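You operate a simulated robot arm through the tools that you are given. There is no shell and no other tool. Be economical: measure what you need, move in short steps, check, and stop when the job is done.

Carry out the task below with a simulated two-armed robot. There is one attempt and no reset: what you move stays moved.

## Task
Put the measuring cup in the rinse tank. Take the blue weight from the returns tray and leave it in the red bin. Open the stock door, take the green computer and leave it on the stock cupboard shelf, then shut the door. Put the green gauge on the shelf under the window table. Take the white box marked "Plugs" from the island shelf and leave it on the blue tray. Take the round yellow cap and leave it on the shelf under the pick-up desk. Do these in any order. Set down upright: measuring cup, white box.

The check looks at the end state, three seconds after you hand in, the way a careful person would. Anything else that was tipped, shoved, dropped, spilled or broken makes it a failure. A push-on lid holds only when it is set on centred and level and pressed home; a screw cap is set on level and turned clockwise until tight.

## Robot
Two 6-joint arms with fingered hands on one trunk, on a base that drives. Base frame: it is fixed to the floor where the robot stands at the start and does not move with it; the origin is under the middle of the robot, x ahead of it, y to its left, z up; the surface under the hand at the start is at about z = 865. Units: mm, degrees, N and s.
The left shoulder is at the start at [50, 170, 1010], the right one opposite. With the tool pointing down near the work surface each hand reaches from about 520 to 780 mm from the robot's upright axis, wherever it stands, measured 20 degrees to its own side. Places, roughly: blue tray [-2750, -2750, 1000]; blue weight [500, -500, 1000]; green computer [750, -1000, 750]; green gauge [-2000, -250, 750]; measuring cup [500, 0, 250]; red bin [-750, 1750, 500]; rinse tank [700, 200, 700]; round yellow cap (4x4x4 cm) [-2300, -200, 900]; shelf under the pick-up desk [-5200, 1300, 300]; shelf under the window table [-3700, 1800, 300]; stock cupboard shelf [-2400, -2700, 300]; stock door [-2400, -2500, 300]; white box [-2500, -250, 500]. Payload 3.5 kg a hand.
Tool frame (each hand has its own): the origin (TCP) lies between the finger pads and is the grasp point; the fingertips stand 26 mm ahead of it; z points along the fingers, y is the line along which they close. The gripper opens to 132 mm. The gripper's body begins 73 mm behind the TCP. The gripper is a hand of 3 fingers: y runs from the thumb to the fingers, the wrist lies at [0, 0, -234] in the tool frame, and closing takes about 1.5 s.
Orientation is told as [roll, pitch, yaw] about the base's x, y, z axes, in that order, counted from this pose: with the fingers straight down and closing along the base's y, the tool's x points along the base's -x, its y along +y and its z along -z.

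## Interface
- The arms move only by the tool play_rows. It takes "left_plan", "right_plan" or both (then of equal length, played together; a hand with none holds still); each is a list of rows, each a list of 7 numbers: the shift along the tool's x, y, z in mm, then the turn, a rotation vector about the tool's x, y, z in degrees, then the closure in counts, from 0 (fully open) to 255 (shut). In form: [[x, y, z, wx, wy, wz, hand], ...]. A call has 1 to 10 rows; each row is the pose to reach, as a shift and turn from the pose commanded when the call began, along the tool's axes at that moment. A row lasts 0.2 s, in which the tool goes at most 50 mm and 8.6 degrees; a call with a longer step from one row to the next is refused whole, and so is a gripper value outside its range. A pose out of reach is approached as far as the arm can. The call stops where the force on the tool passes 40 N (or 10 N more than at its start, if that is more) or the arm is blocked; 0.2 s more then pass. The fingers move at their own pace (about 108 mm/s each) and stop on an object; they squeeze with about 28 N. The grip force told is the motor's: it shows also when the fingers shut on nothing. Time passes only in rows, and 0.2 s behind the last, so rows that repeat a pose let the fingers close. The reply holds the time, the measured pose of the TCP, the force on the tool along the base axes, the opening and the grip force, in the units named above and with some noise, with the torque about the TCP (base axes, N m) and any sound that the robot's microphone picked up.
- Cameras (640 x 400 px; columns grow to the right, rows downward): "scene" is now at [41.8, 2.9, 1605.3]; the picture's right is [0.02, -1.00, 0.00], its down [-0.70, -0.01, -0.71] and it looks along [0.71, 0.01, -0.70] (base axes); focal length 291 px, centre (320, 200). "left" rides on the left gripper at [-61, 3, -92] in its tool frame; the picture's right is [-0.05, -1.00, 0.00], its down [0.83, -0.04, -0.55] and it looks along [0.55, -0.03, 0.83] (tool axes); focal length 230 px, centre (320, 200). "right" rides on the right gripper at [62, 3, -92] in its tool frame; the picture's right is [-0.05, 1.00, 0.00], its down [-0.83, -0.04, -0.56] and it looks along [-0.55, -0.03, 0.83] (tool axes); focal length 230 px, centre (320, 200). There is no depth. A picture from a camera that has moved, and an enlarged one, comes with that camera's place and axes in the base frame and with its lens.
- snapshot(camera): a new picture of that camera. The clock stands still meanwhile.
- lift_body(by): slides the trunk up (or, below 0, down) by that many mm; the arms and the scene camera ride with it, the base frame stays. It gives what a move gives, with no picture.
- steer(legs): drives the robot by 1 to 6 legs, each [ahead, left, turn to the left] in mm, mm and degrees, along the robot's own axes; the way and the turn of a leg run together, so that a leg with both is an arc; at most 1500 mm and 180 degrees a leg. The arms and the cameras ride along, it lands a little off, and it stops where it bumps. It gives what a move gives.
- preshape(shape, hand): the hand has 3 fingers and takes this shape, open, in about a second: jaw (thumb against the fingers, like two jaws); tri (thumb and two fingers); tip (a fingertip pinch); poke (one finger out to press); point (the index stretched); flat (the hand flat); cup (the hand cupped); fist (a fist). The gripper value then closes the fingers along that shape, each until it touches; the sizes above hold for jaw. It gives what a move gives, with no picture.
- pan_tilt(pan, tilt): turns the head with the scene camera to pan (to the left, within 86 degrees either way) and tilt (down, from -29 to 69), counted from straight ahead of the robot. It gives what a move gives.
- inspect(camera, box): a new picture of the part [left, top, right, bottom] of that camera's present view, enlarged. The clock stands still meanwhile.
- job_done(): hands the job in; it is judged then, once.

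Go step by step. Nothing tells you exact positions but the pictures and the camera data: compare them with the known pose of the tool, close in by small moves and look again before you grip or let go. The budget is 207 turns and 210 pictures, counting those below and the enlarged ones. Unless the task says otherwise, let go and move clear before handing in, and close with one line.

The tools are called after "Emit:" as name(argument=value, ...) on one line, values as JSON. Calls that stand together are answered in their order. play_rows: Moves the arms, as the interface text tells. Its arguments: {"type":"object","properties":{"left_plan":{"type":"array"},"right_plan":{"type":"array"}},"required":[]} The other tools are called the same way: lift_body (by) slides the trunk up or down; preshape (shape, hand) gives the hand a shape; steer (legs) drives the base; pan_tilt (pan, tilt) turns the head that bears the scene camera; snapshot (camera) takes a picture; inspect (camera, box) takes an enlarged picture of a part of a camera's view; job_done () hands the job in.

At the start:

```text
time: 0.0
left_ee_pos: [674.6, 91.7, 1117.8]
left_orientation: [0.0, -0.2, 0.0]
left_wrist_force: [-0.2, 0.2, 0.1]
left_wrist_torque: [-0.01, 0.0, -0.05]
left_gripper_width: 131.8
left_finger_force: 0.1
left_shape: jaw
right_ee_pos: [582.7, -328.9, 1112.2]
right_orientation: [0.0, 0.0, 0.1]
right_wrist_force: [-1.1, 0.7, 0.1]
right_wrist_torque: [-0.01, 0.02, 0.01]
right_gripper_width: 132.0
right_finger_force: 0.0
right_shape: jaw
trunk travel left (down, up): [-625.0, 85.0]
robot x, y, heading: [-3.9, -0.2, 0.0]
head pan, tilt: [0.9, 44.4]
```

scene: 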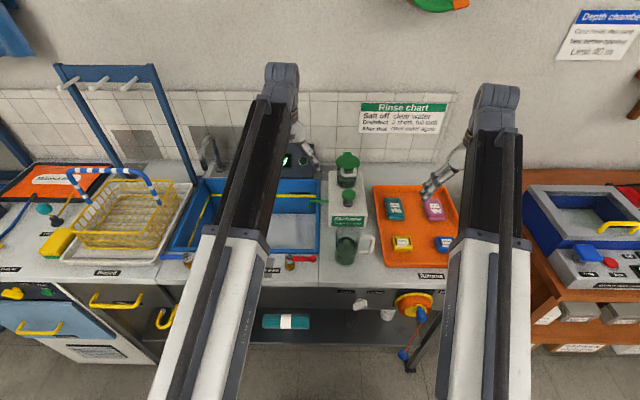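
right: 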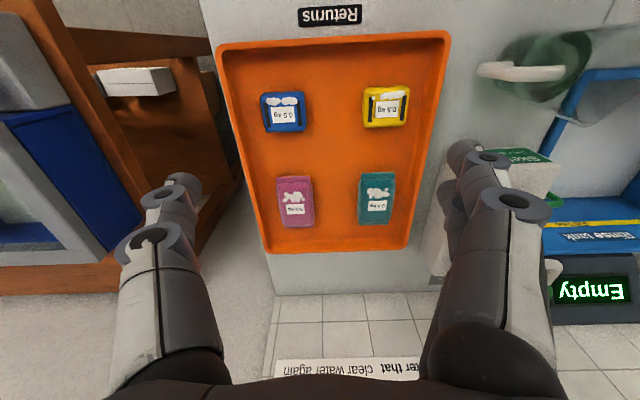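
left: 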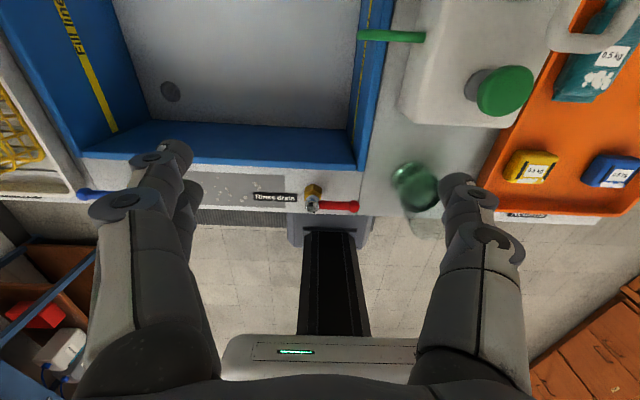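

The scene shows a bench with the rinse tank, the orange returns tray holding the weights, and a jug-like object near the front edge. I'll enlarge parts of the view first to identify the measuring cup and the weights.

Emit:
inspect(camera="scene", box=[230, 140, 470, 290])

Emit:
inspect(camera="scene", box=[230, 260, 470, 400])

Emit:
inspect(camera="right", box=[220, 20, 640, 260])

```text
2.67 times, centred on (350, 215) of scene
camera zoom: at [41.8, 2.9, 1605.3], right [0.02, -1.0, 0.0], down [-0.7, -0.01, -0.71], along [0.71, 0.01, -0.7], focal length 776 px, centre (240, 160)
```

zoom: 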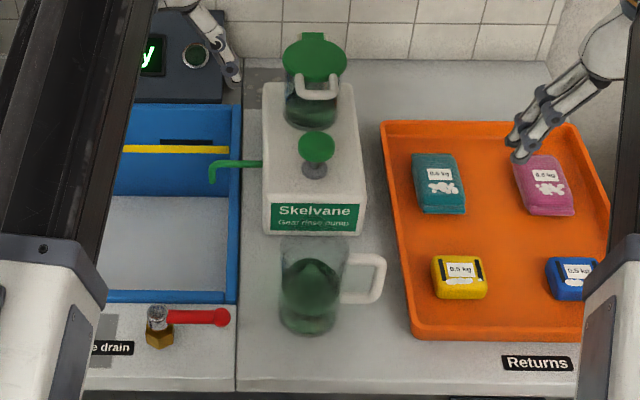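

```text
2.67 times, centred on (350, 330) of scene
camera zoom: at [41.8, 2.9, 1605.3], right [0.02, -1.0, 0.0], down [-0.7, -0.01, -0.71], along [0.71, 0.01, -0.7], focal length 776 px, centre (240, -147)
```

zoom: 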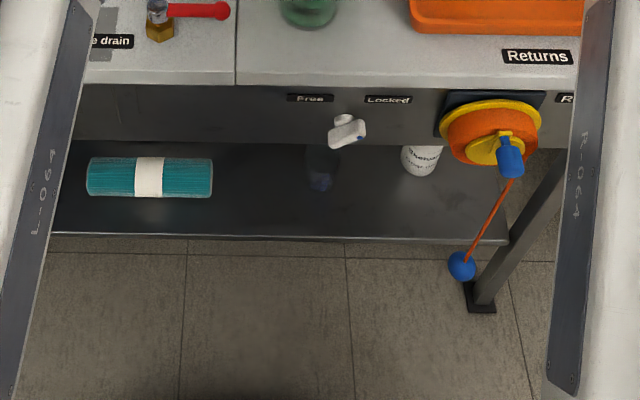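

```text
1.52 times, centred on (430, 140) of right
camera zoom: at [521.8, -325.6, 1204.0], right [0.05, 1.0, 0.0], down [0.83, -0.04, 0.56], along [0.55, -0.03, -0.83], focal length 351 px, centre (152, 291)
```

zoom: 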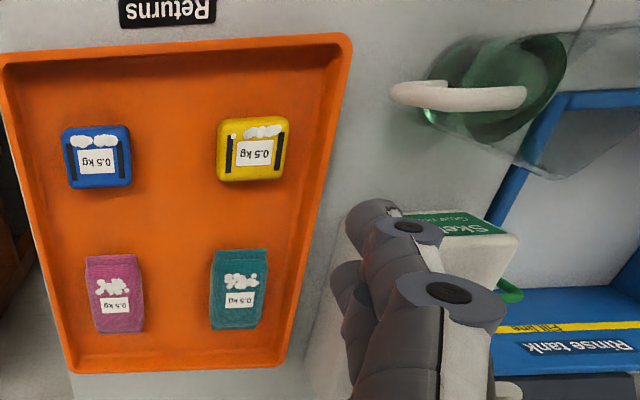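

The blue weight is at the front right of the orange tray. A faint clear cup seems to stand on the low shelf. I'll look to the right and at the low shelf.

Emit:
pan_tilt(pan=-45, tilt=40)

Emit:
snapshot(camera="scene")

Emit:
pan_tilt(pan=80, tilt=30)

Emit:
snapshot(camera="scene")

```text
time: 1.1
left_ee_pos: [674.1, 91.9, 1118.7]
left_orientation: [0.0, -0.1, 0.0]
left_wrist_force: [-0.1, -0.2, -0.4]
left_wrist_torque: [0.01, 0.02, -0.01]
left_gripper_width: 131.9
left_finger_force: 0.1
left_shape: jaw
right_ee_pos: [583.8, -329.4, 1113.2]
right_orientation: [0.0, 0.0, 0.0]
right_wrist_force: [0.4, 0.2, -0.8]
right_wrist_torque: [-0.01, 0.03, 0.0]
right_gripper_width: 132.2
right_finger_force: 0.1
right_shape: jaw
trunk travel left (down, up): [-625.0, 85.0]
robot x, y, heading: [-3.5, -1.3, 0.6]
head pan, tilt: [-45.0, 40.0]
```

```text
203 pictures are left
camera scene: at [20.2, -58.5, 1611.7], right [-0.71, -0.71, 0.0], down [-0.46, 0.45, -0.77], along [0.54, -0.54, -0.64], focal length 291 px, centre (320, 200)
```

scene: 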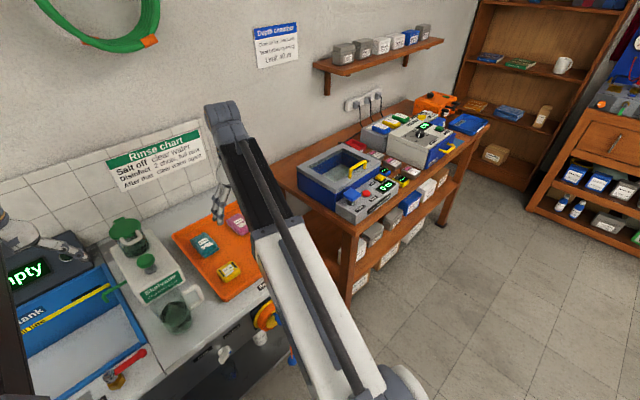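

```text
time: 3.2
left_ee_pos: [673.0, 91.9, 1119.1]
left_orientation: [0.0, -0.1, 0.0]
left_wrist_force: [-0.7, 0.1, 0.3]
left_wrist_torque: [0.0, 0.03, 0.0]
left_gripper_width: 131.6
left_finger_force: 0.1
left_shape: jaw
right_ee_pos: [583.6, -329.3, 1112.6]
right_orientation: [0.0, -0.1, 0.0]
right_wrist_force: [-0.4, 0.6, -0.8]
right_wrist_torque: [-0.01, 0.02, -0.01]
right_gripper_width: 131.8
right_finger_force: 0.0
right_shape: jaw
trunk travel left (down, up): [-625.0, 85.0]
robot x, y, heading: [-0.7, -3.8, 0.2]
head pan, tilt: [80.0, 30.0]
```

```text
202 pictures are left
camera scene: at [-24.2, 90.6, 1627.1], right [0.98, -0.17, 0.0], down [-0.09, -0.49, -0.87], along [0.15, 0.85, -0.5], focal length 291 px, centre (320, 200)
```

scene: 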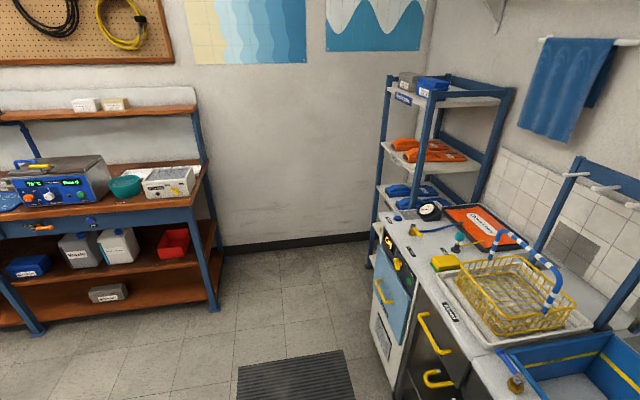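

The blue weight computes to about (587, -372, 885). I'll move the right hand above it with the fingers part-closed, so they clear the yellow neighbour, then check.

Emit:
play_rows(right_plan=[[-4, -22, 0, 0, 0, 0, 90], [-4, -43, 0, 0, 0, 0, 90], [-4, -43, 40, 0, 0, 0, 90], [-4, -43, 80, 0, 0, 0, 90], [-4, -43, 120, 0, 0, 0, 90], [-4, -43, 140, 0, 0, 0, 90], [-4, -43, 140, 0, 0, 0, 90]])

Emit:
snapshot(camera="right")

Emit:
pan_tilt(pan=-20, tilt=50)

Emit:
snapshot(camera="scene")

```text
time: 4.8
left_ee_pos: [673.5, 92.5, 1119.3]
left_orientation: [0.0, 0.0, 0.1]
left_wrist_force: [0.2, -0.4, -0.5]
left_wrist_torque: [0.01, 0.02, 0.03]
left_gripper_width: 132.2
left_finger_force: 0.0
left_shape: jaw
right_ee_pos: [588.1, -372.2, 971.9]
right_orientation: [0.1, 0.0, 0.0]
right_wrist_force: [-0.7, -1.1, -0.7]
right_wrist_torque: [0.01, 0.01, -0.02]
right_gripper_width: 85.8
right_finger_force: 0.2
right_shape: jaw
trunk travel left (down, up): [-625.0, 85.0]
robot x, y, heading: [-3.7, -4.6, 0.1]
head pan, tilt: [80.0, 30.0]
```

```text
201 pictures are left
camera right: at [525.8, -368.4, 1063.1], right [0.05, 1.0, 0.0], down [0.83, -0.04, 0.56], along [0.55, -0.03, -0.83], focal length 230 px, centre (320, 200)
```

right: 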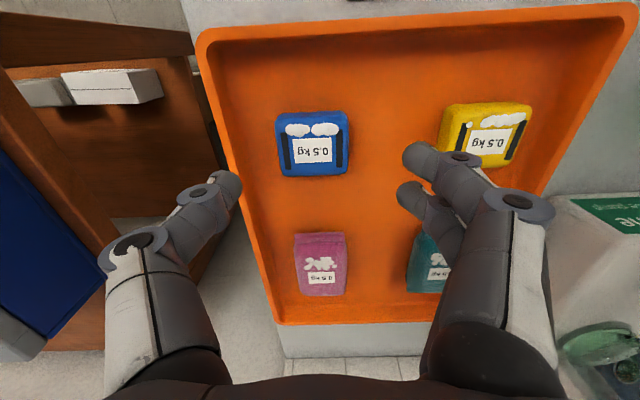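

```text
time: 6.5
left_ee_pos: [673.2, 93.2, 1118.6]
left_orientation: [0.0, -0.1, 0.0]
left_wrist_force: [0.5, 0.6, 0.5]
left_wrist_torque: [0.04, -0.01, 0.02]
left_gripper_width: 132.0
left_finger_force: 0.1
left_shape: jaw
right_ee_pos: [587.9, -372.2, 972.9]
right_orientation: [-0.1, 0.0, 0.0]
right_wrist_force: [-0.5, 0.1, -0.2]
right_wrist_torque: [0.0, 0.0, 0.01]
right_gripper_width: 85.9
right_finger_force: 0.0
right_shape: jaw
trunk travel left (down, up): [-625.0, 85.0]
robot x, y, heading: [0.5, 1.6, 0.1]
head pan, tilt: [-20.0, 50.0]
```

```text
200 pictures are left
camera scene: at [32.4, -24.7, 1597.5], right [-0.34, -0.94, 0.0], down [-0.72, 0.26, -0.64], along [0.6, -0.22, -0.77], focal length 291 px, centre (320, 200)
```

scene: 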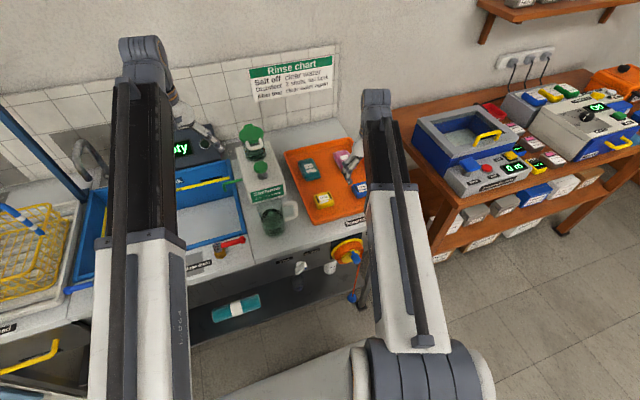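

The weight is about 59 mm wide, at (591, -377). I'll go down to z 900 and close.

Emit:
play_rows(right_plan=[[-3, -5, 35, 0, 0, 0, 90], [-3, -5, 60, 0, 0, 0, 90], [-3, -5, 71, 0, 0, 0, 90], [-3, -5, 71, 0, 0, 0, 200], [-3, -5, 71, 0, 0, 0, 200], [-3, -5, 71, 0, 0, 0, 200], [-3, -5, 71, 0, 0, 0, 200]])

Emit:
snapshot(camera="right")

```text
time: 8.1
left_ee_pos: [674.2, 91.4, 1118.0]
left_orientation: [0.1, 0.0, -0.1]
left_wrist_force: [-0.3, -0.1, 0.1]
left_wrist_torque: [-0.01, -0.03, 0.01]
left_gripper_width: 131.9
left_finger_force: 0.0
left_shape: jaw
right_ee_pos: [591.1, -376.7, 900.1]
right_orientation: [0.1, 0.1, -0.1]
right_wrist_force: [1.1, 0.4, 0.3]
right_wrist_torque: [0.0, 0.03, -0.01]
right_gripper_width: 51.5
right_finger_force: 28.1
right_shape: jaw
trunk travel left (down, up): [-625.0, 85.0]
robot x, y, heading: [3.5, 0.0, -0.3]
head pan, tilt: [-20.0, 50.0]
```

```text
199 pictures are left
camera right: at [529.2, -373.6, 992.1], right [0.05, 1.0, 0.0], down [0.83, -0.04, 0.55], along [0.55, -0.03, -0.83], focal length 230 px, centre (320, 200)
```

right: 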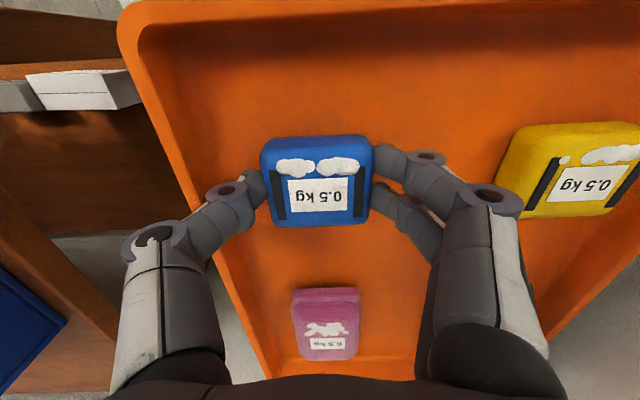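

The weight is gripped. I'll lift it, back off, and look at the low shelf from a lower height.

Emit:
play_rows(right_plan=[[0, 0, -40, 0, 0, 0, 200], [0, 0, -80, 0, 0, 0, 200], [0, 0, -120, 0, 0, 0, 200], [0, 0, -160, 0, 0, 0, 200], [0, 0, -200, 0, 0, 0, 200], [0, 0, -200, 0, 0, 0, 200]])

Emit:
steer(legs=[[-600, 0, 0]])

Emit:
lift_body(by=-450)

Emit:
pan_tilt(pan=0, tilt=40)

Emit:
snapshot(camera="scene")

```text
time: 9.5
left_ee_pos: [674.1, 92.3, 1117.9]
left_orientation: [0.1, -0.1, 0.1]
left_wrist_force: [-0.1, 0.3, -0.1]
left_wrist_torque: [0.02, -0.01, 0.0]
left_gripper_width: 132.1
left_finger_force: 0.0
left_shape: jaw
right_ee_pos: [590.9, -377.7, 1102.8]
right_orientation: [-0.1, 0.0, -0.1]
right_wrist_force: [-1.1, 0.5, -5.3]
right_wrist_torque: [0.02, 0.0, 0.01]
right_gripper_width: 51.4
right_finger_force: 27.6
right_shape: jaw
trunk travel left (down, up): [-625.0, 85.0]
robot x, y, heading: [2.2, -1.4, -0.3]
head pan, tilt: [-20.0, 50.0]
```

```text
time: 13.0
left_ee_pos: [67.5, 88.7, 1118.1]
left_orientation: [0.2, -0.2, -0.6]
left_wrist_force: [-0.5, 0.6, 0.2]
left_wrist_torque: [-0.02, 0.0, -0.01]
left_gripper_width: 132.0
left_finger_force: 0.1
left_shape: jaw
right_ee_pos: [-22.7, -380.8, 1103.5]
right_orientation: [0.1, 0.0, -0.6]
right_wrist_force: [-0.2, -0.3, -4.8]
right_wrist_torque: [0.01, -0.02, 0.0]
right_gripper_width: 51.7
right_finger_force: 27.9
right_shape: jaw
trunk travel left (down, up): [-625.0, 85.0]
robot x, y, heading: [-605.4, 1.1, -0.6]
head pan, tilt: [-20.0, 50.0]
```

```text
refused: -450 is not a number from -400 to 400
```

```text
time: 13.8
left_ee_pos: [66.2, 89.1, 1117.6]
left_orientation: [0.0, -0.2, -0.5]
left_wrist_force: [0.2, -0.9, -0.4]
left_wrist_torque: [0.04, -0.02, 0.0]
left_gripper_width: 131.7
left_finger_force: 0.2
left_shape: jaw
right_ee_pos: [-21.3, -380.2, 1102.5]
right_orientation: [0.0, 0.0, -0.7]
right_wrist_force: [0.2, 0.4, -4.6]
right_wrist_torque: [-0.01, 0.0, -0.01]
right_gripper_width: 51.2
right_finger_force: 27.9
right_shape: jaw
trunk travel left (down, up): [-625.0, 85.0]
robot x, y, heading: [-606.3, 6.5, -0.6]
head pan, tilt: [0.0, 40.0]
```

```text
198 pictures are left
camera scene: at [-562.9, 4.0, 1611.6], right [-0.01, -1.0, 0.0], down [-0.64, 0.01, -0.77], along [0.77, -0.01, -0.64], focal length 291 px, centre (320, 200)
```

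scene: 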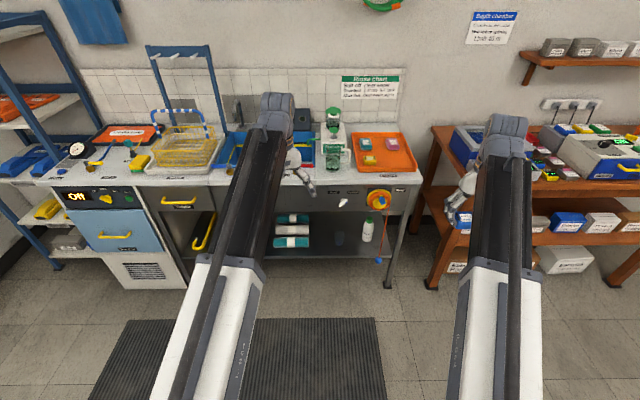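

Emit:
lift_body(by=-400)

Emit:
pan_tilt(pan=0, tilt=30)

Emit:
snapshot(camera="scene")

Emit:
inspect(camera="scene", box=[240, 150, 440, 290])

```text
time: 17.6
left_ee_pos: [66.5, 88.9, 718.9]
left_orientation: [0.1, -0.1, -0.5]
left_wrist_force: [-0.5, 1.4, -0.2]
left_wrist_torque: [-0.02, 0.03, 0.01]
left_gripper_width: 131.7
left_finger_force: 0.0
left_shape: jaw
right_ee_pos: [-21.9, -379.4, 702.8]
right_orientation: [-0.1, 0.1, -0.6]
right_wrist_force: [-0.5, 0.1, -4.7]
right_wrist_torque: [-0.03, -0.01, 0.03]
right_gripper_width: 51.2
right_finger_force: 27.7
right_shape: jaw
trunk travel left (down, up): [-225.0, 485.0]
robot x, y, heading: [-608.3, 5.1, -0.9]
head pan, tilt: [0.0, 40.0]
```

```text
time: 18.4
left_ee_pos: [66.2, 88.9, 718.7]
left_orientation: [0.1, -0.1, -0.7]
left_wrist_force: [-1.2, -0.9, -0.3]
left_wrist_torque: [0.0, 0.0, 0.01]
left_gripper_width: 131.9
left_finger_force: 0.0
left_shape: jaw
right_ee_pos: [-21.1, -381.4, 702.3]
right_orientation: [0.0, 0.0, -0.6]
right_wrist_force: [0.2, -0.4, -4.9]
right_wrist_torque: [0.0, 0.05, 0.03]
right_gripper_width: 51.3
right_finger_force: 27.8
right_shape: jaw
trunk travel left (down, up): [-225.0, 485.0]
robot x, y, heading: [-607.4, 4.2, -0.6]
head pan, tilt: [0.0, 30.0]
```

```text
197 pictures are left
camera scene: at [-557.6, 4.1, 1227.0], right [-0.01, -1.0, 0.0], down [-0.5, 0.01, -0.87], along [0.87, -0.01, -0.5], focal length 291 px, centre (320, 200)
```

scene: 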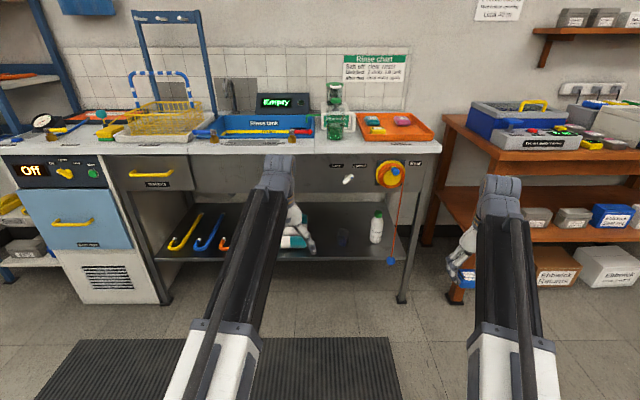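

```text
2.86 times, centred on (340, 220) of scene
camera zoom: at [-557.6, 4.1, 1227.0], right [-0.01, -1.0, 0.0], down [-0.5, 0.01, -0.87], along [0.87, -0.01, -0.5], focal length 832 px, centre (263, 143)
```

zoom: 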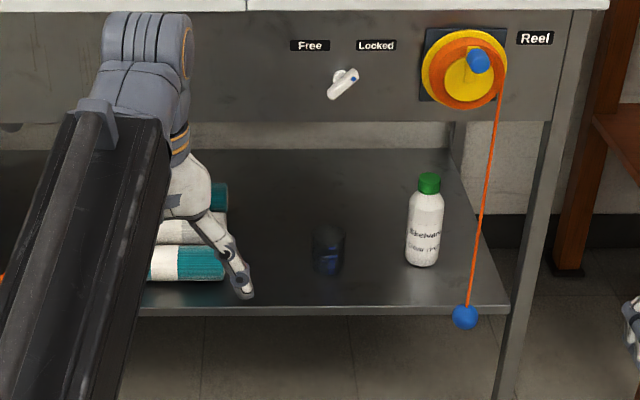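

The clear cup with a blue base stands on the low shelf. I'll lower further for a second sight of it, to triangulate.

Emit:
lift_body(by=-220)

Emit:
inspect(camera="scene", box=[240, 100, 440, 240])

Emit:
snapshot(camera="left")

```text
time: 20.7
left_ee_pos: [65.4, 88.6, 498.9]
left_orientation: [0.1, -0.1, -0.5]
left_wrist_force: [0.7, 0.4, -0.3]
left_wrist_torque: [0.0, -0.02, 0.01]
left_gripper_width: 132.1
left_finger_force: 0.0
left_shape: jaw
right_ee_pos: [-21.9, -380.5, 483.6]
right_orientation: [0.1, 0.0, -0.6]
right_wrist_force: [-0.2, 0.8, -4.9]
right_wrist_torque: [0.03, 0.05, -0.01]
right_gripper_width: 51.5
right_finger_force: 27.5
right_shape: jaw
trunk travel left (down, up): [-5.0, 705.0]
robot x, y, heading: [-610.8, 1.4, -0.7]
head pan, tilt: [0.0, 30.0]
```

```text
2.86 times, centred on (340, 170) of scene
camera zoom: at [-557.7, 4.1, 1007.1], right [-0.01, -1.0, 0.0], down [-0.5, 0.01, -0.87], along [0.87, -0.01, -0.5], focal length 832 px, centre (263, 286)
```

zoom: 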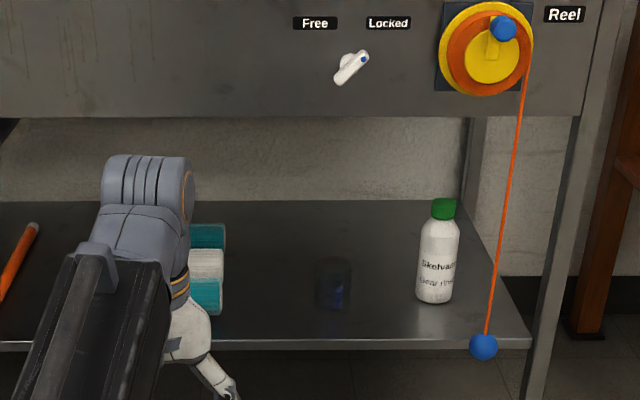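

```text
194 pictures are left
camera left: at [127.8, 91.4, 590.8], right [0.04, -1.0, 0.0], down [-0.83, -0.04, 0.55], along [-0.55, -0.02, -0.83], focal length 230 px, centre (320, 200)
```

left: 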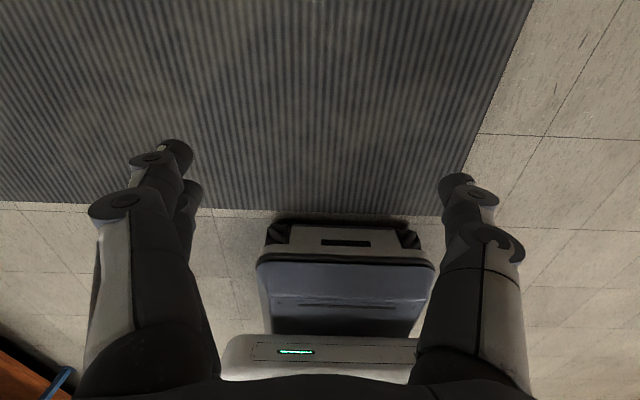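

The cup is at about (620, -123) on a shelf at z≈280. I'll turn the left hand to point forward and pull the right hand, holding the weight, in and up.

Emit:
play_rows(left_plan=[[-10, 8, 14, 0, -8.2, 0, 0], [-20, 16, 28, 0, -16.4, 0, 0], [-30, 24, 42, 0, -24.6, 0, 0], [-40, 32, 56, 0, -32.8, 0, 0], [-50, 40, 70, 0, -41, 0, 0], [-60, 48, 84, 0, -49.2, 0, 0], [-70, 56, 98, 0, -57.4, 0, 0], [-80, 64, 112, 0, -65.6, 0, 0], [-90, 72, 126, 0, -73.8, 0, 0], [-100, 80, 140, 0, -82, 0, 0]], right_plan=[[14, 8, -15, 0, 0, 0, 200], [28, 16, -30, 0, 0, 0, 200], [42, 24, -45, 0, 0, 0, 200], [56, 32, -60, 0, 0, 0, 200], [70, 40, -75, 0, 0, 0, 200], [84, 48, -90, 0, 0, 0, 200], [98, 56, -105, 0, 0, 0, 200], [112, 64, -120, 0, 0, 0, 200], [126, 72, -135, 0, 0, 0, 200], [138, 78, -150, 0, 0, 0, 200]])

Emit:
play_rows(left_plan=[[0, 0, 0, 0, -8, 0, 0], [0, 0, 0, 0, -8, 0, 0]])

Emit:
snapshot(camera="left")

```text
time: 22.9
left_ee_pos: [166.7, 168.6, 356.9]
left_orientation: [0.2, -82.3, -0.8]
left_wrist_force: [0.1, -0.7, -0.3]
left_wrist_torque: [-0.02, 0.01, 0.0]
left_gripper_width: 131.8
left_finger_force: 0.1
left_shape: jaw
right_ee_pos: [-91.2, -331.1, 523.7]
right_orientation: [0.0, -0.3, -0.7]
right_wrist_force: [1.1, -0.1, -4.9]
right_wrist_torque: [0.0, -0.03, 0.0]
right_gripper_width: 51.4
right_finger_force: 28.0
right_shape: jaw
right hand out of reach, approached as far as the arm can: row 4, 5, 6, 7, 8, 9, 10
trunk travel left (down, up): [-5.0, 705.0]
robot x, y, heading: [-607.6, 5.5, -0.5]
head pan, tilt: [0.0, 30.0]
```

```text
time: 23.5
left_ee_pos: [167.3, 167.4, 358.2]
left_orientation: [165.7, -89.9, -166.3]
left_wrist_force: [-1.2, 0.2, 0.1]
left_wrist_torque: [0.02, 0.0, 0.0]
left_gripper_width: 131.7
left_finger_force: 0.1
left_shape: jaw
right_ee_pos: [-90.9, -330.6, 522.9]
right_orientation: [-0.3, -0.4, -0.6]
right_wrist_force: [-0.2, 0.7, -4.5]
right_wrist_torque: [-0.02, 0.02, -0.03]
right_gripper_width: 51.4
right_finger_force: 28.6
right_shape: jaw
trunk travel left (down, up): [-5.0, 705.0]
robot x, y, heading: [-606.4, -0.8, -0.6]
head pan, tilt: [0.0, 30.0]
```

```text
193 pictures are left
camera left: at [74.7, 171.9, 419.4], right [-0.01, -1.0, 0.05], down [-0.55, -0.04, -0.83], along [0.83, -0.04, -0.55], focal length 230 px, centre (320, 200)
```

left: 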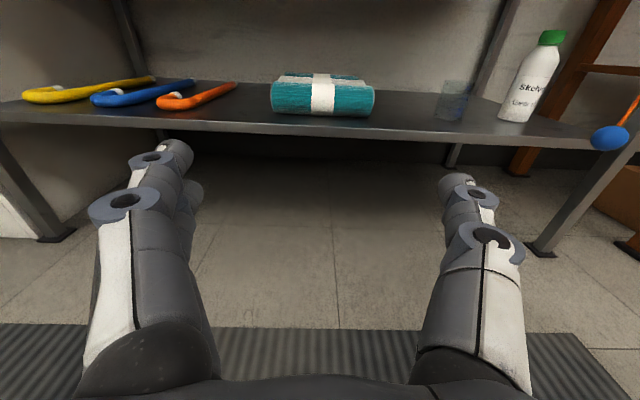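

I'll shift the robot right so the left hand lines up with the cup, then look again.

Emit:
steer(legs=[[0, -290, 0.6], [250, 0, 0]])

Emit:
snapshot(camera="left")

Emit:
snapshot(camera="scene")

```text
time: 26.9
left_ee_pos: [413.8, -113.1, 358.4]
left_orientation: [153.8, -89.9, -153.8]
left_wrist_force: [0.0, 0.2, -0.2]
left_wrist_torque: [0.0, -0.02, 0.01]
left_gripper_width: 131.8
left_finger_force: 0.0
left_shape: jaw
right_ee_pos: [160.1, -615.5, 522.9]
right_orientation: [-0.1, -0.4, 0.0]
right_wrist_force: [0.3, -0.3, -5.3]
right_wrist_torque: [0.01, 0.01, 0.0]
right_gripper_width: 51.4
right_finger_force: 27.7
right_shape: jaw
trunk travel left (down, up): [-5.0, 705.0]
robot x, y, heading: [-358.0, -287.8, -0.0]
head pan, tilt: [0.0, 30.0]
```

```text
192 pictures are left
camera left: at [322.0, -111.0, 419.6], right [0.0, -1.0, 0.05], down [-0.55, -0.04, -0.83], along [0.83, -0.03, -0.55], focal length 230 px, centre (320, 200)
```

left: 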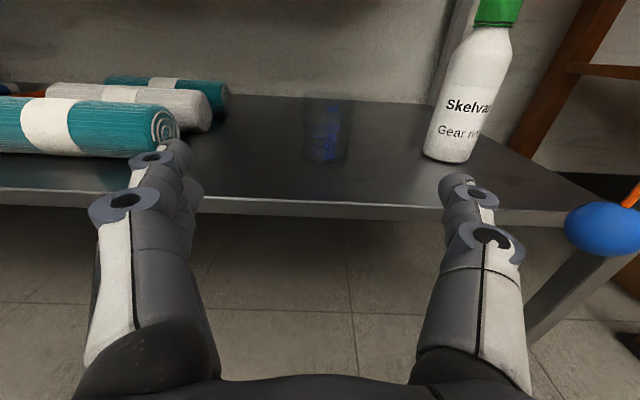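

```text
191 pictures are left
camera scene: at [-308.7, -285.5, 1007.0], right [0.0, -1.0, 0.0], down [-0.5, 0.0, -0.87], along [0.87, 0.0, -0.5], focal length 291 px, centre (320, 200)
```

scene: 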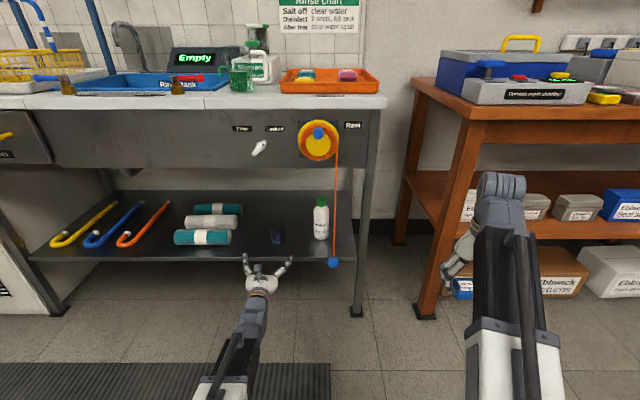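

Emit:
inspect(camera="left", box=[240, 60, 420, 220])

Emit:
inspect(camera="scene", box=[200, 180, 360, 300])

```text
2.50 times, centred on (330, 140) of left
camera zoom: at [322.0, -111.0, 419.6], right [0.0, -1.0, 0.05], down [-0.55, -0.04, -0.83], along [0.83, -0.03, -0.55], focal length 575 px, centre (295, 350)
```

zoom: 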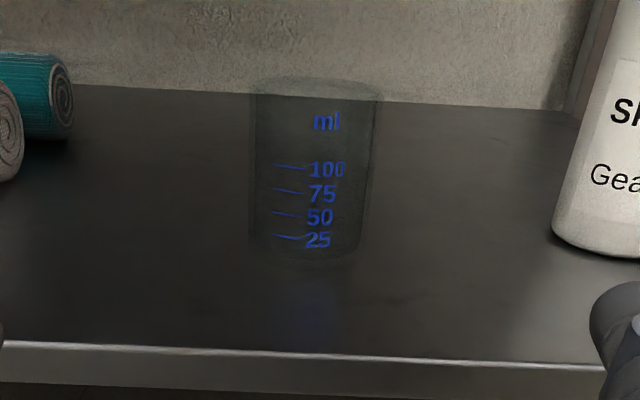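

```text
3.33 times, centred on (280, 240) of scene
camera zoom: at [-308.7, -285.5, 1007.0], right [0.0, -1.0, 0.0], down [-0.5, 0.0, -0.87], along [0.87, 0.0, -0.5], focal length 970 px, centre (453, 67)
```

zoom: 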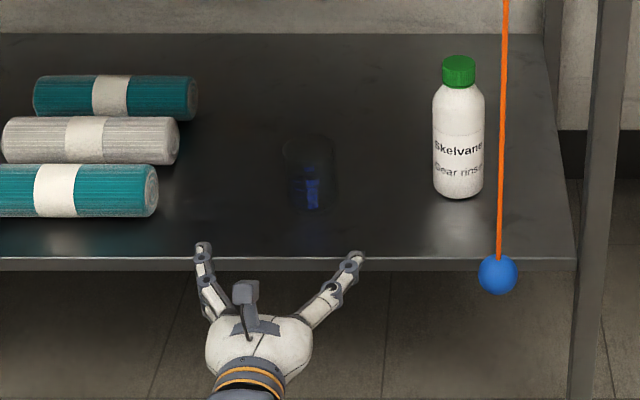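

The cup is a 100 ml beaker centred at about (605, -122), base at z 300 and top at about 378. I'll align the hand, then drive forward most of the way.

Emit:
play_rows(left_plan=[[12, -9, 0, 0, 0, 0, 0], [12, -9, 0, 0, 0, 0, 0]])

Emit:
steer(legs=[[130, 0, 0]])

Emit:
inspect(camera="left", box=[160, 60, 480, 260])

```text
time: 27.5
left_ee_pos: [414.3, -123.6, 345.4]
left_orientation: [144.2, -89.8, -144.2]
left_wrist_force: [-0.7, 0.4, 0.8]
left_wrist_torque: [-0.04, -0.01, 0.0]
left_gripper_width: 131.9
left_finger_force: 0.1
left_shape: jaw
right_ee_pos: [162.4, -616.0, 523.4]
right_orientation: [-0.1, -0.3, 0.0]
right_wrist_force: [0.0, 0.3, -5.3]
right_wrist_torque: [0.02, 0.04, 0.01]
right_gripper_width: 51.3
right_finger_force: 27.8
right_shape: jaw
trunk travel left (down, up): [-5.0, 705.0]
robot x, y, heading: [-357.1, -289.5, 0.1]
head pan, tilt: [0.0, 30.0]
```

```text
time: 28.8
left_ee_pos: [543.8, -124.0, 344.7]
left_orientation: [152.4, -89.9, -152.4]
left_wrist_force: [0.4, -0.1, -0.2]
left_wrist_torque: [0.02, -0.01, -0.01]
left_gripper_width: 131.7
left_finger_force: 0.1
left_shape: jaw
right_ee_pos: [289.8, -616.4, 521.3]
right_orientation: [-0.1, -0.4, -0.1]
right_wrist_force: [0.1, -0.1, -5.4]
right_wrist_torque: [0.0, 0.02, -0.02]
right_gripper_width: 51.6
right_finger_force: 27.9
right_shape: jaw
trunk travel left (down, up): [-5.0, 705.0]
robot x, y, heading: [-229.4, -283.8, -0.2]
head pan, tilt: [0.0, 30.0]
```

```text
2.00 times, centred on (320, 160) of left
camera zoom: at [451.2, -121.1, 406.4], right [0.0, -1.0, 0.05], down [-0.55, -0.04, -0.83], along [0.83, -0.03, -0.55], focal length 460 px, centre (320, 280)
```

zoom: 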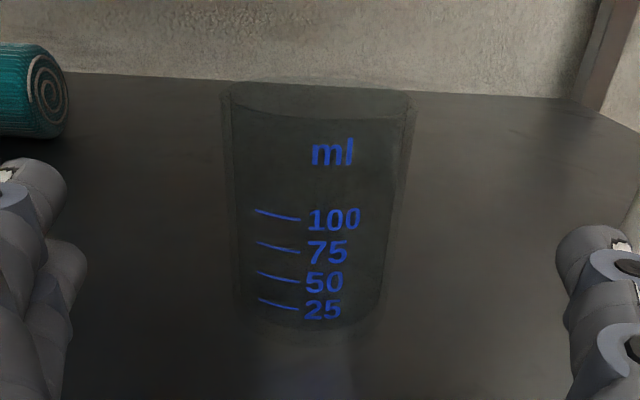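

The beaker lines up. I'll advance 58 mm and close gently.

Emit:
play_rows(left_plan=[[0, -1, 30, 0, 0, 0, 0], [0, -1, 58, 0, 0, 0, 0], [0, -1, 58, 0, 0, 0, 130], [0, -1, 58, 0, 0, 0, 170], [0, -1, 58, 0, 0, 0, 170], [0, -1, 58, 0, 0, 0, 170], [0, -1, 58, 0, 0, 0, 170]])

Emit:
snapshot(camera="left")

```text
time: 30.4
left_ee_pos: [601.9, -126.1, 345.0]
left_orientation: [151.9, -89.8, -152.1]
left_wrist_force: [-0.6, 0.3, 0.2]
left_wrist_torque: [0.0, -0.02, -0.01]
left_gripper_width: 45.1
left_finger_force: 0.0
left_shape: jaw
right_ee_pos: [288.9, -617.3, 522.6]
right_orientation: [-0.1, -0.3, -0.1]
right_wrist_force: [-1.0, 0.3, -4.6]
right_wrist_torque: [0.01, 0.04, 0.0]
right_gripper_width: 51.4
right_finger_force: 27.9
right_shape: jaw
trunk travel left (down, up): [-5.0, 705.0]
robot x, y, heading: [-233.4, -286.5, -0.2]
head pan, tilt: [0.0, 30.0]
```

```text
187 pictures are left
camera left: at [508.8, -122.6, 406.7], right [0.0, -1.0, 0.05], down [-0.55, -0.04, -0.83], along [0.83, -0.03, -0.55], focal length 230 px, centre (320, 200)
```

left: 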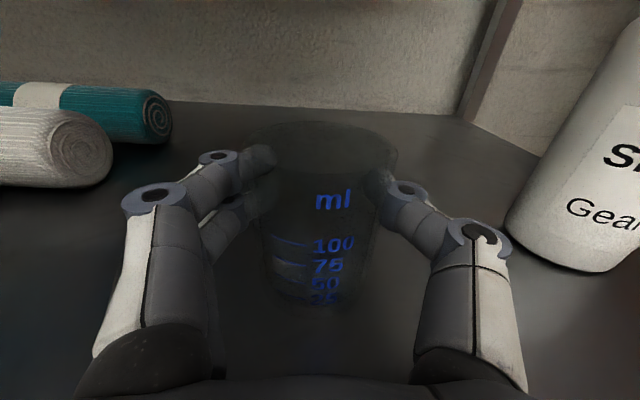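

Closure 170 stopped just short of contact, so I'll close further.

Emit:
play_rows(left_plan=[[0, 0, 0, 0, 0, 0, 200], [0, 0, 0, 0, 0, 0, 220], [0, 0, 0, 0, 0, 0, 220], [0, 0, 0, 0, 0, 0, 220]])

Emit:
snapshot(camera="left")

```text
time: 31.4
left_ee_pos: [600.9, -125.8, 345.9]
left_orientation: [150.6, -89.9, -150.7]
left_wrist_force: [-0.2, 0.2, -0.6]
left_wrist_torque: [0.0, -0.01, 0.0]
left_gripper_width: 9.7
left_finger_force: 28.1
left_shape: jaw
right_ee_pos: [289.6, -617.3, 523.1]
right_orientation: [-0.1, -0.3, -0.1]
right_wrist_force: [-0.9, 0.6, -4.7]
right_wrist_torque: [-0.01, 0.01, 0.0]
right_gripper_width: 51.6
right_finger_force: 27.8
right_shape: jaw
trunk travel left (down, up): [-5.0, 705.0]
robot x, y, heading: [-231.9, -285.4, 0.1]
head pan, tilt: [0.0, 30.0]
```

```text
186 pictures are left
camera left: at [508.8, -122.6, 406.7], right [0.0, -1.0, 0.05], down [-0.55, -0.04, -0.83], along [0.83, -0.03, -0.55], focal length 230 px, centre (320, 200)
```

left: 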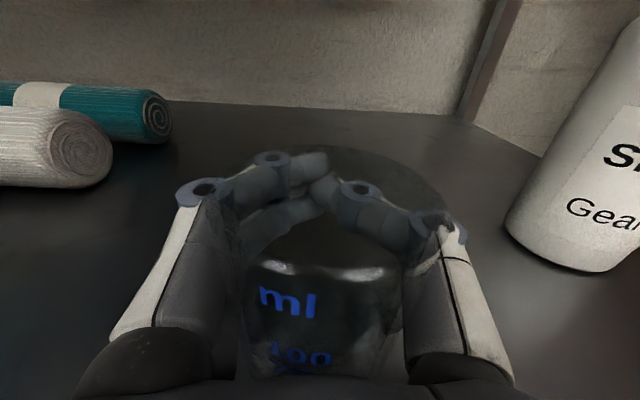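

The fingers closed behind the beaker and drew it toward the palm, but it still looks upright. I'll open, check, and regrip nearer its centre.

Emit:
play_rows(left_plan=[[0, 0, 0, 0, 0, 0, 150], [0, 0, 0, 0, 0, 0, 80], [0, 0, 0, 0, 0, 0, 0], [0, 0, 0, 0, 0, 0, 0], [0, 0, 0, 0, 0, 0, 0]])

Emit:
snapshot(camera="left")

Emit:
inspect(camera="scene", box=[180, 160, 340, 280])

```text
time: 32.6
left_ee_pos: [600.1, -125.5, 344.5]
left_orientation: [151.9, -90.0, -152.0]
left_wrist_force: [0.7, -0.4, 0.6]
left_wrist_torque: [0.02, 0.02, 0.02]
left_gripper_width: 132.0
left_finger_force: 0.1
left_shape: jaw
right_ee_pos: [288.6, -617.7, 522.0]
right_orientation: [-0.1, -0.4, -0.1]
right_wrist_force: [-0.2, -0.1, -4.8]
right_wrist_torque: [0.03, 0.04, 0.01]
right_gripper_width: 51.8
right_finger_force: 27.7
right_shape: jaw
trunk travel left (down, up): [-5.0, 705.0]
robot x, y, heading: [-228.7, -284.5, 0.0]
head pan, tilt: [0.0, 30.0]
```

```text
185 pictures are left
camera left: at [508.8, -122.6, 406.7], right [0.0, -1.0, 0.05], down [-0.55, -0.04, -0.83], along [0.83, -0.03, -0.55], focal length 230 px, centre (320, 200)
```

left: 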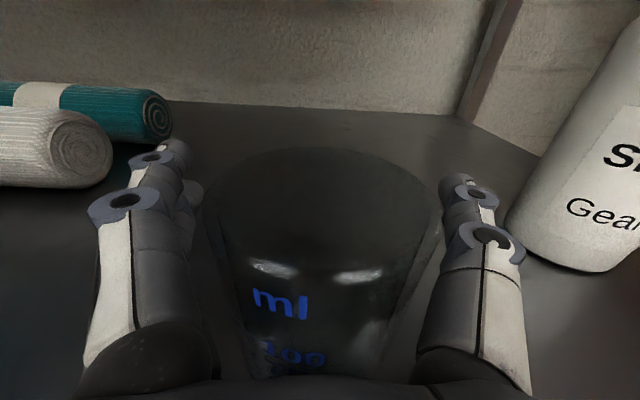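

```text
3.33 times, centred on (260, 220) of scene
camera zoom: at [-180.3, -285.7, 1007.0], right [0.0, -1.0, 0.0], down [-0.5, 0.0, -0.87], along [0.87, 0.0, -0.5], focal length 970 px, centre (520, 133)
```

zoom: 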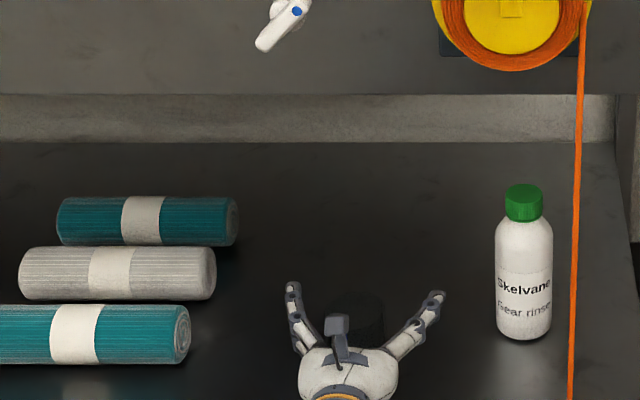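

The beaker is upright with its centre now at about x 563. I'll retreat 55 mm so the distal pads meet its widest part, then close in steps.

Emit:
play_rows(left_plan=[[0, 1, -28, 0, 0, 0, 0], [0, 1, -55, 0, 0, 0, 0], [0, 1, -55, 0, 0, 0, 110], [0, 1, -55, 0, 0, 0, 110], [0, 1, -55, 0, 0, 0, 150], [0, 1, -55, 0, 0, 0, 150]])

Emit:
snapshot(camera="left")

```text
time: 34.0
left_ee_pos: [547.5, -124.1, 346.7]
left_orientation: [150.5, -89.8, -150.6]
left_wrist_force: [0.2, 0.2, -0.2]
left_wrist_torque: [-0.03, -0.03, 0.03]
left_gripper_width: 52.8
left_finger_force: 28.1
left_shape: jaw
right_ee_pos: [289.5, -617.0, 522.1]
right_orientation: [-0.1, -0.3, -0.1]
right_wrist_force: [0.4, 0.3, -4.3]
right_wrist_torque: [0.02, 0.04, 0.0]
right_gripper_width: 51.4
right_finger_force: 28.1
right_shape: jaw
trunk travel left (down, up): [-5.0, 705.0]
robot x, y, heading: [-232.3, -285.8, -0.2]
head pan, tilt: [0.0, 30.0]
```

```text
183 pictures are left
camera left: at [453.8, -120.7, 407.0], right [0.0, -1.0, 0.05], down [-0.55, -0.04, -0.83], along [0.83, -0.03, -0.55], focal length 230 px, centre (320, 200)
```

left: 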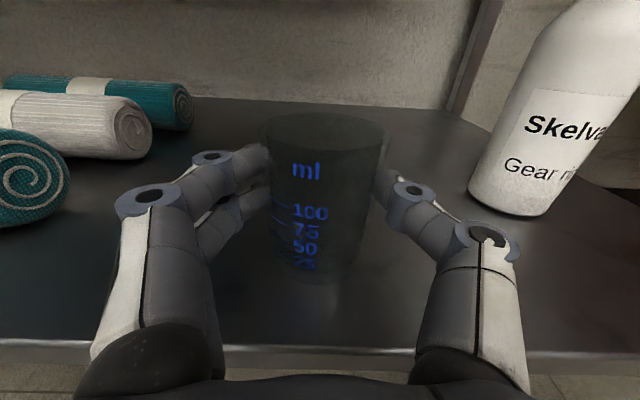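

The grip holds at 52.8 mm. I'll lift 60 mm, back out and check the cup.

Emit:
play_rows(left_plan=[[0, 0, 0, 0, 0, 0, 180], [-15, 0, 0, 0, 0, 0, 180], [-30, 0, 0, 0, 0, 0, 180], [-45, 0, 0, 0, 0, 0, 180], [-60, 0, 0, 0, 0, 0, 180], [-60, 0, 0, 0, 0, 0, 180]])

Emit:
steer(legs=[[-400, 0, 0]])

Emit:
snapshot(camera="left")

```text
time: 35.4
left_ee_pos: [547.1, -123.5, 404.4]
left_orientation: [152.4, -89.9, -152.5]
left_wrist_force: [-0.3, -0.4, -0.8]
left_wrist_torque: [0.02, 0.01, 0.02]
left_gripper_width: 52.7
left_finger_force: 27.3
left_shape: jaw
right_ee_pos: [289.1, -616.4, 521.8]
right_orientation: [-0.1, -0.3, 0.0]
right_wrist_force: [-0.8, 0.5, -5.4]
right_wrist_torque: [0.0, 0.03, -0.03]
right_gripper_width: 51.2
right_finger_force: 27.5
right_shape: jaw
trunk travel left (down, up): [-5.0, 705.0]
robot x, y, heading: [-231.0, -285.7, -0.3]
head pan, tilt: [0.0, 30.0]
```

```text
time: 37.8
left_ee_pos: [153.1, -128.8, 405.1]
left_orientation: [152.5, -89.8, -153.2]
left_wrist_force: [-0.1, -0.2, -0.9]
left_wrist_torque: [0.02, 0.04, -0.01]
left_gripper_width: 52.9
left_finger_force: 28.2
left_shape: jaw
right_ee_pos: [-109.1, -619.0, 522.1]
right_orientation: [-0.1, -0.2, -0.7]
right_wrist_force: [0.4, 1.0, -4.6]
right_wrist_torque: [0.06, 0.02, 0.01]
right_gripper_width: 51.7
right_finger_force: 28.1
right_shape: jaw
trunk travel left (down, up): [-5.0, 705.0]
robot x, y, heading: [-628.8, -283.2, -0.6]
head pan, tilt: [0.0, 30.0]
```

```text
182 pictures are left
camera left: at [61.1, -124.1, 466.0], right [-0.01, -1.0, 0.05], down [-0.55, -0.04, -0.83], along [0.83, -0.04, -0.55], focal length 230 px, centre (320, 200)
```

left: 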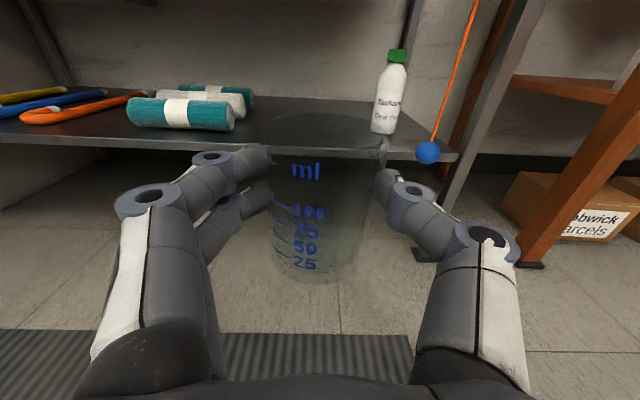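

The cup is held firmly, but a level hand can't reach into the deep tank. I'll set the cup briefly on the counter strip in front of the tray and regrip it from above. First I'll raise the trunk.

Emit:
lift_body(by=400)

Emit:
lift_body(by=150)

Emit:
steer(legs=[[150, -90, 0.7]])

Emit:
pan_tilt(pan=10, tilt=35)

Emit:
snapshot(camera="scene")

Emit:
snapshot(camera="left")

```text
time: 41.7
left_ee_pos: [153.1, -126.9, 804.9]
left_orientation: [153.0, -89.9, -153.7]
left_wrist_force: [-0.2, 1.0, -1.5]
left_wrist_torque: [0.0, 0.05, 0.01]
left_gripper_width: 52.6
left_finger_force: 27.9
left_shape: jaw
right_ee_pos: [-108.2, -619.0, 922.2]
right_orientation: [-0.1, -0.4, -0.7]
right_wrist_force: [-0.2, 0.3, -4.7]
right_wrist_torque: [0.04, 0.02, 0.02]
right_gripper_width: 51.5
right_finger_force: 27.9
right_shape: jaw
trunk travel left (down, up): [-405.0, 305.0]
robot x, y, heading: [-628.3, -285.3, -0.6]
head pan, tilt: [0.0, 30.0]
```

```text
time: 43.4
left_ee_pos: [153.7, -127.8, 953.6]
left_orientation: [151.5, -89.9, -152.2]
left_wrist_force: [0.2, -0.2, -0.6]
left_wrist_torque: [0.03, 0.01, 0.01]
left_gripper_width: 52.7
left_finger_force: 28.0
left_shape: jaw
right_ee_pos: [-109.4, -618.6, 1072.5]
right_orientation: [-0.1, -0.4, -0.8]
right_wrist_force: [1.1, -0.1, -5.1]
right_wrist_torque: [0.01, 0.01, -0.01]
right_gripper_width: 51.5
right_finger_force: 27.8
right_shape: jaw
trunk travel left (down, up): [-555.0, 155.0]
robot x, y, heading: [-625.5, -283.7, -0.6]
head pan, tilt: [0.0, 30.0]
```

```text
time: 44.9
left_ee_pos: [303.2, -209.0, 954.2]
left_orientation: [138.5, -89.9, -138.4]
left_wrist_force: [0.5, 0.3, -1.1]
left_wrist_torque: [0.0, 0.02, 0.02]
left_gripper_width: 52.7
left_finger_force: 27.9
left_shape: jaw
right_ee_pos: [47.6, -703.2, 1072.6]
right_orientation: [-0.2, -0.3, 0.2]
right_wrist_force: [0.7, -0.6, -4.8]
right_wrist_torque: [0.02, 0.02, 0.0]
right_gripper_width: 51.3
right_finger_force: 27.8
right_shape: jaw
trunk travel left (down, up): [-555.0, 155.0]
robot x, y, heading: [-473.0, -372.8, 0.2]
head pan, tilt: [0.0, 30.0]
```

```text
time: 45.6
left_ee_pos: [302.6, -209.4, 954.2]
left_orientation: [151.7, -89.9, -151.6]
left_wrist_force: [0.3, -0.4, -1.6]
left_wrist_torque: [0.01, 0.03, 0.01]
left_gripper_width: 52.8
left_finger_force: 28.3
left_shape: jaw
right_ee_pos: [48.1, -702.4, 1073.3]
right_orientation: [-0.1, -0.4, 0.2]
right_wrist_force: [0.4, -1.1, -4.5]
right_wrist_torque: [0.02, -0.01, 0.02]
right_gripper_width: 51.4
right_finger_force: 28.1
right_shape: jaw
trunk travel left (down, up): [-555.0, 155.0]
robot x, y, heading: [-473.9, -372.2, 0.2]
head pan, tilt: [10.0, 35.0]
```

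```text
181 pictures are left
camera scene: at [-427.2, -359.1, 1549.3], right [0.18, -0.98, 0.0], down [-0.56, -0.1, -0.82], along [0.81, 0.14, -0.57], focal length 291 px, centre (320, 200)
```

scene: 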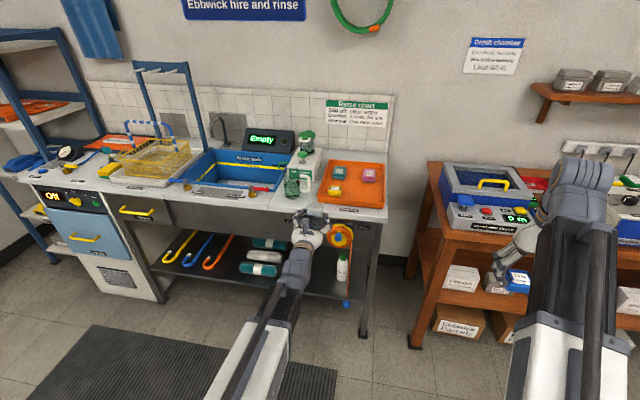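

```text
180 pictures are left
camera left: at [211.0, -205.9, 1015.9], right [0.0, -1.0, 0.05], down [-0.55, -0.04, -0.83], along [0.83, -0.03, -0.55], focal length 230 px, centre (320, 200)
```

left: 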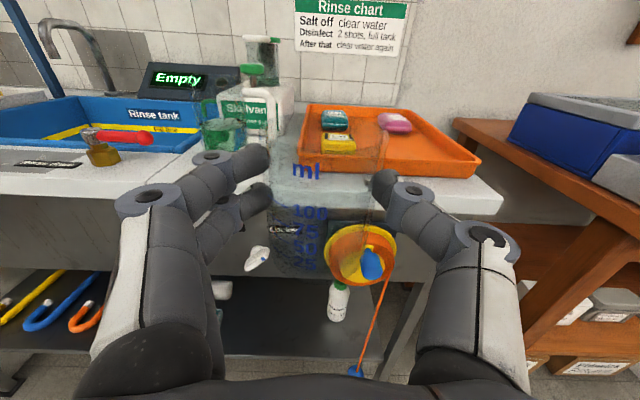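

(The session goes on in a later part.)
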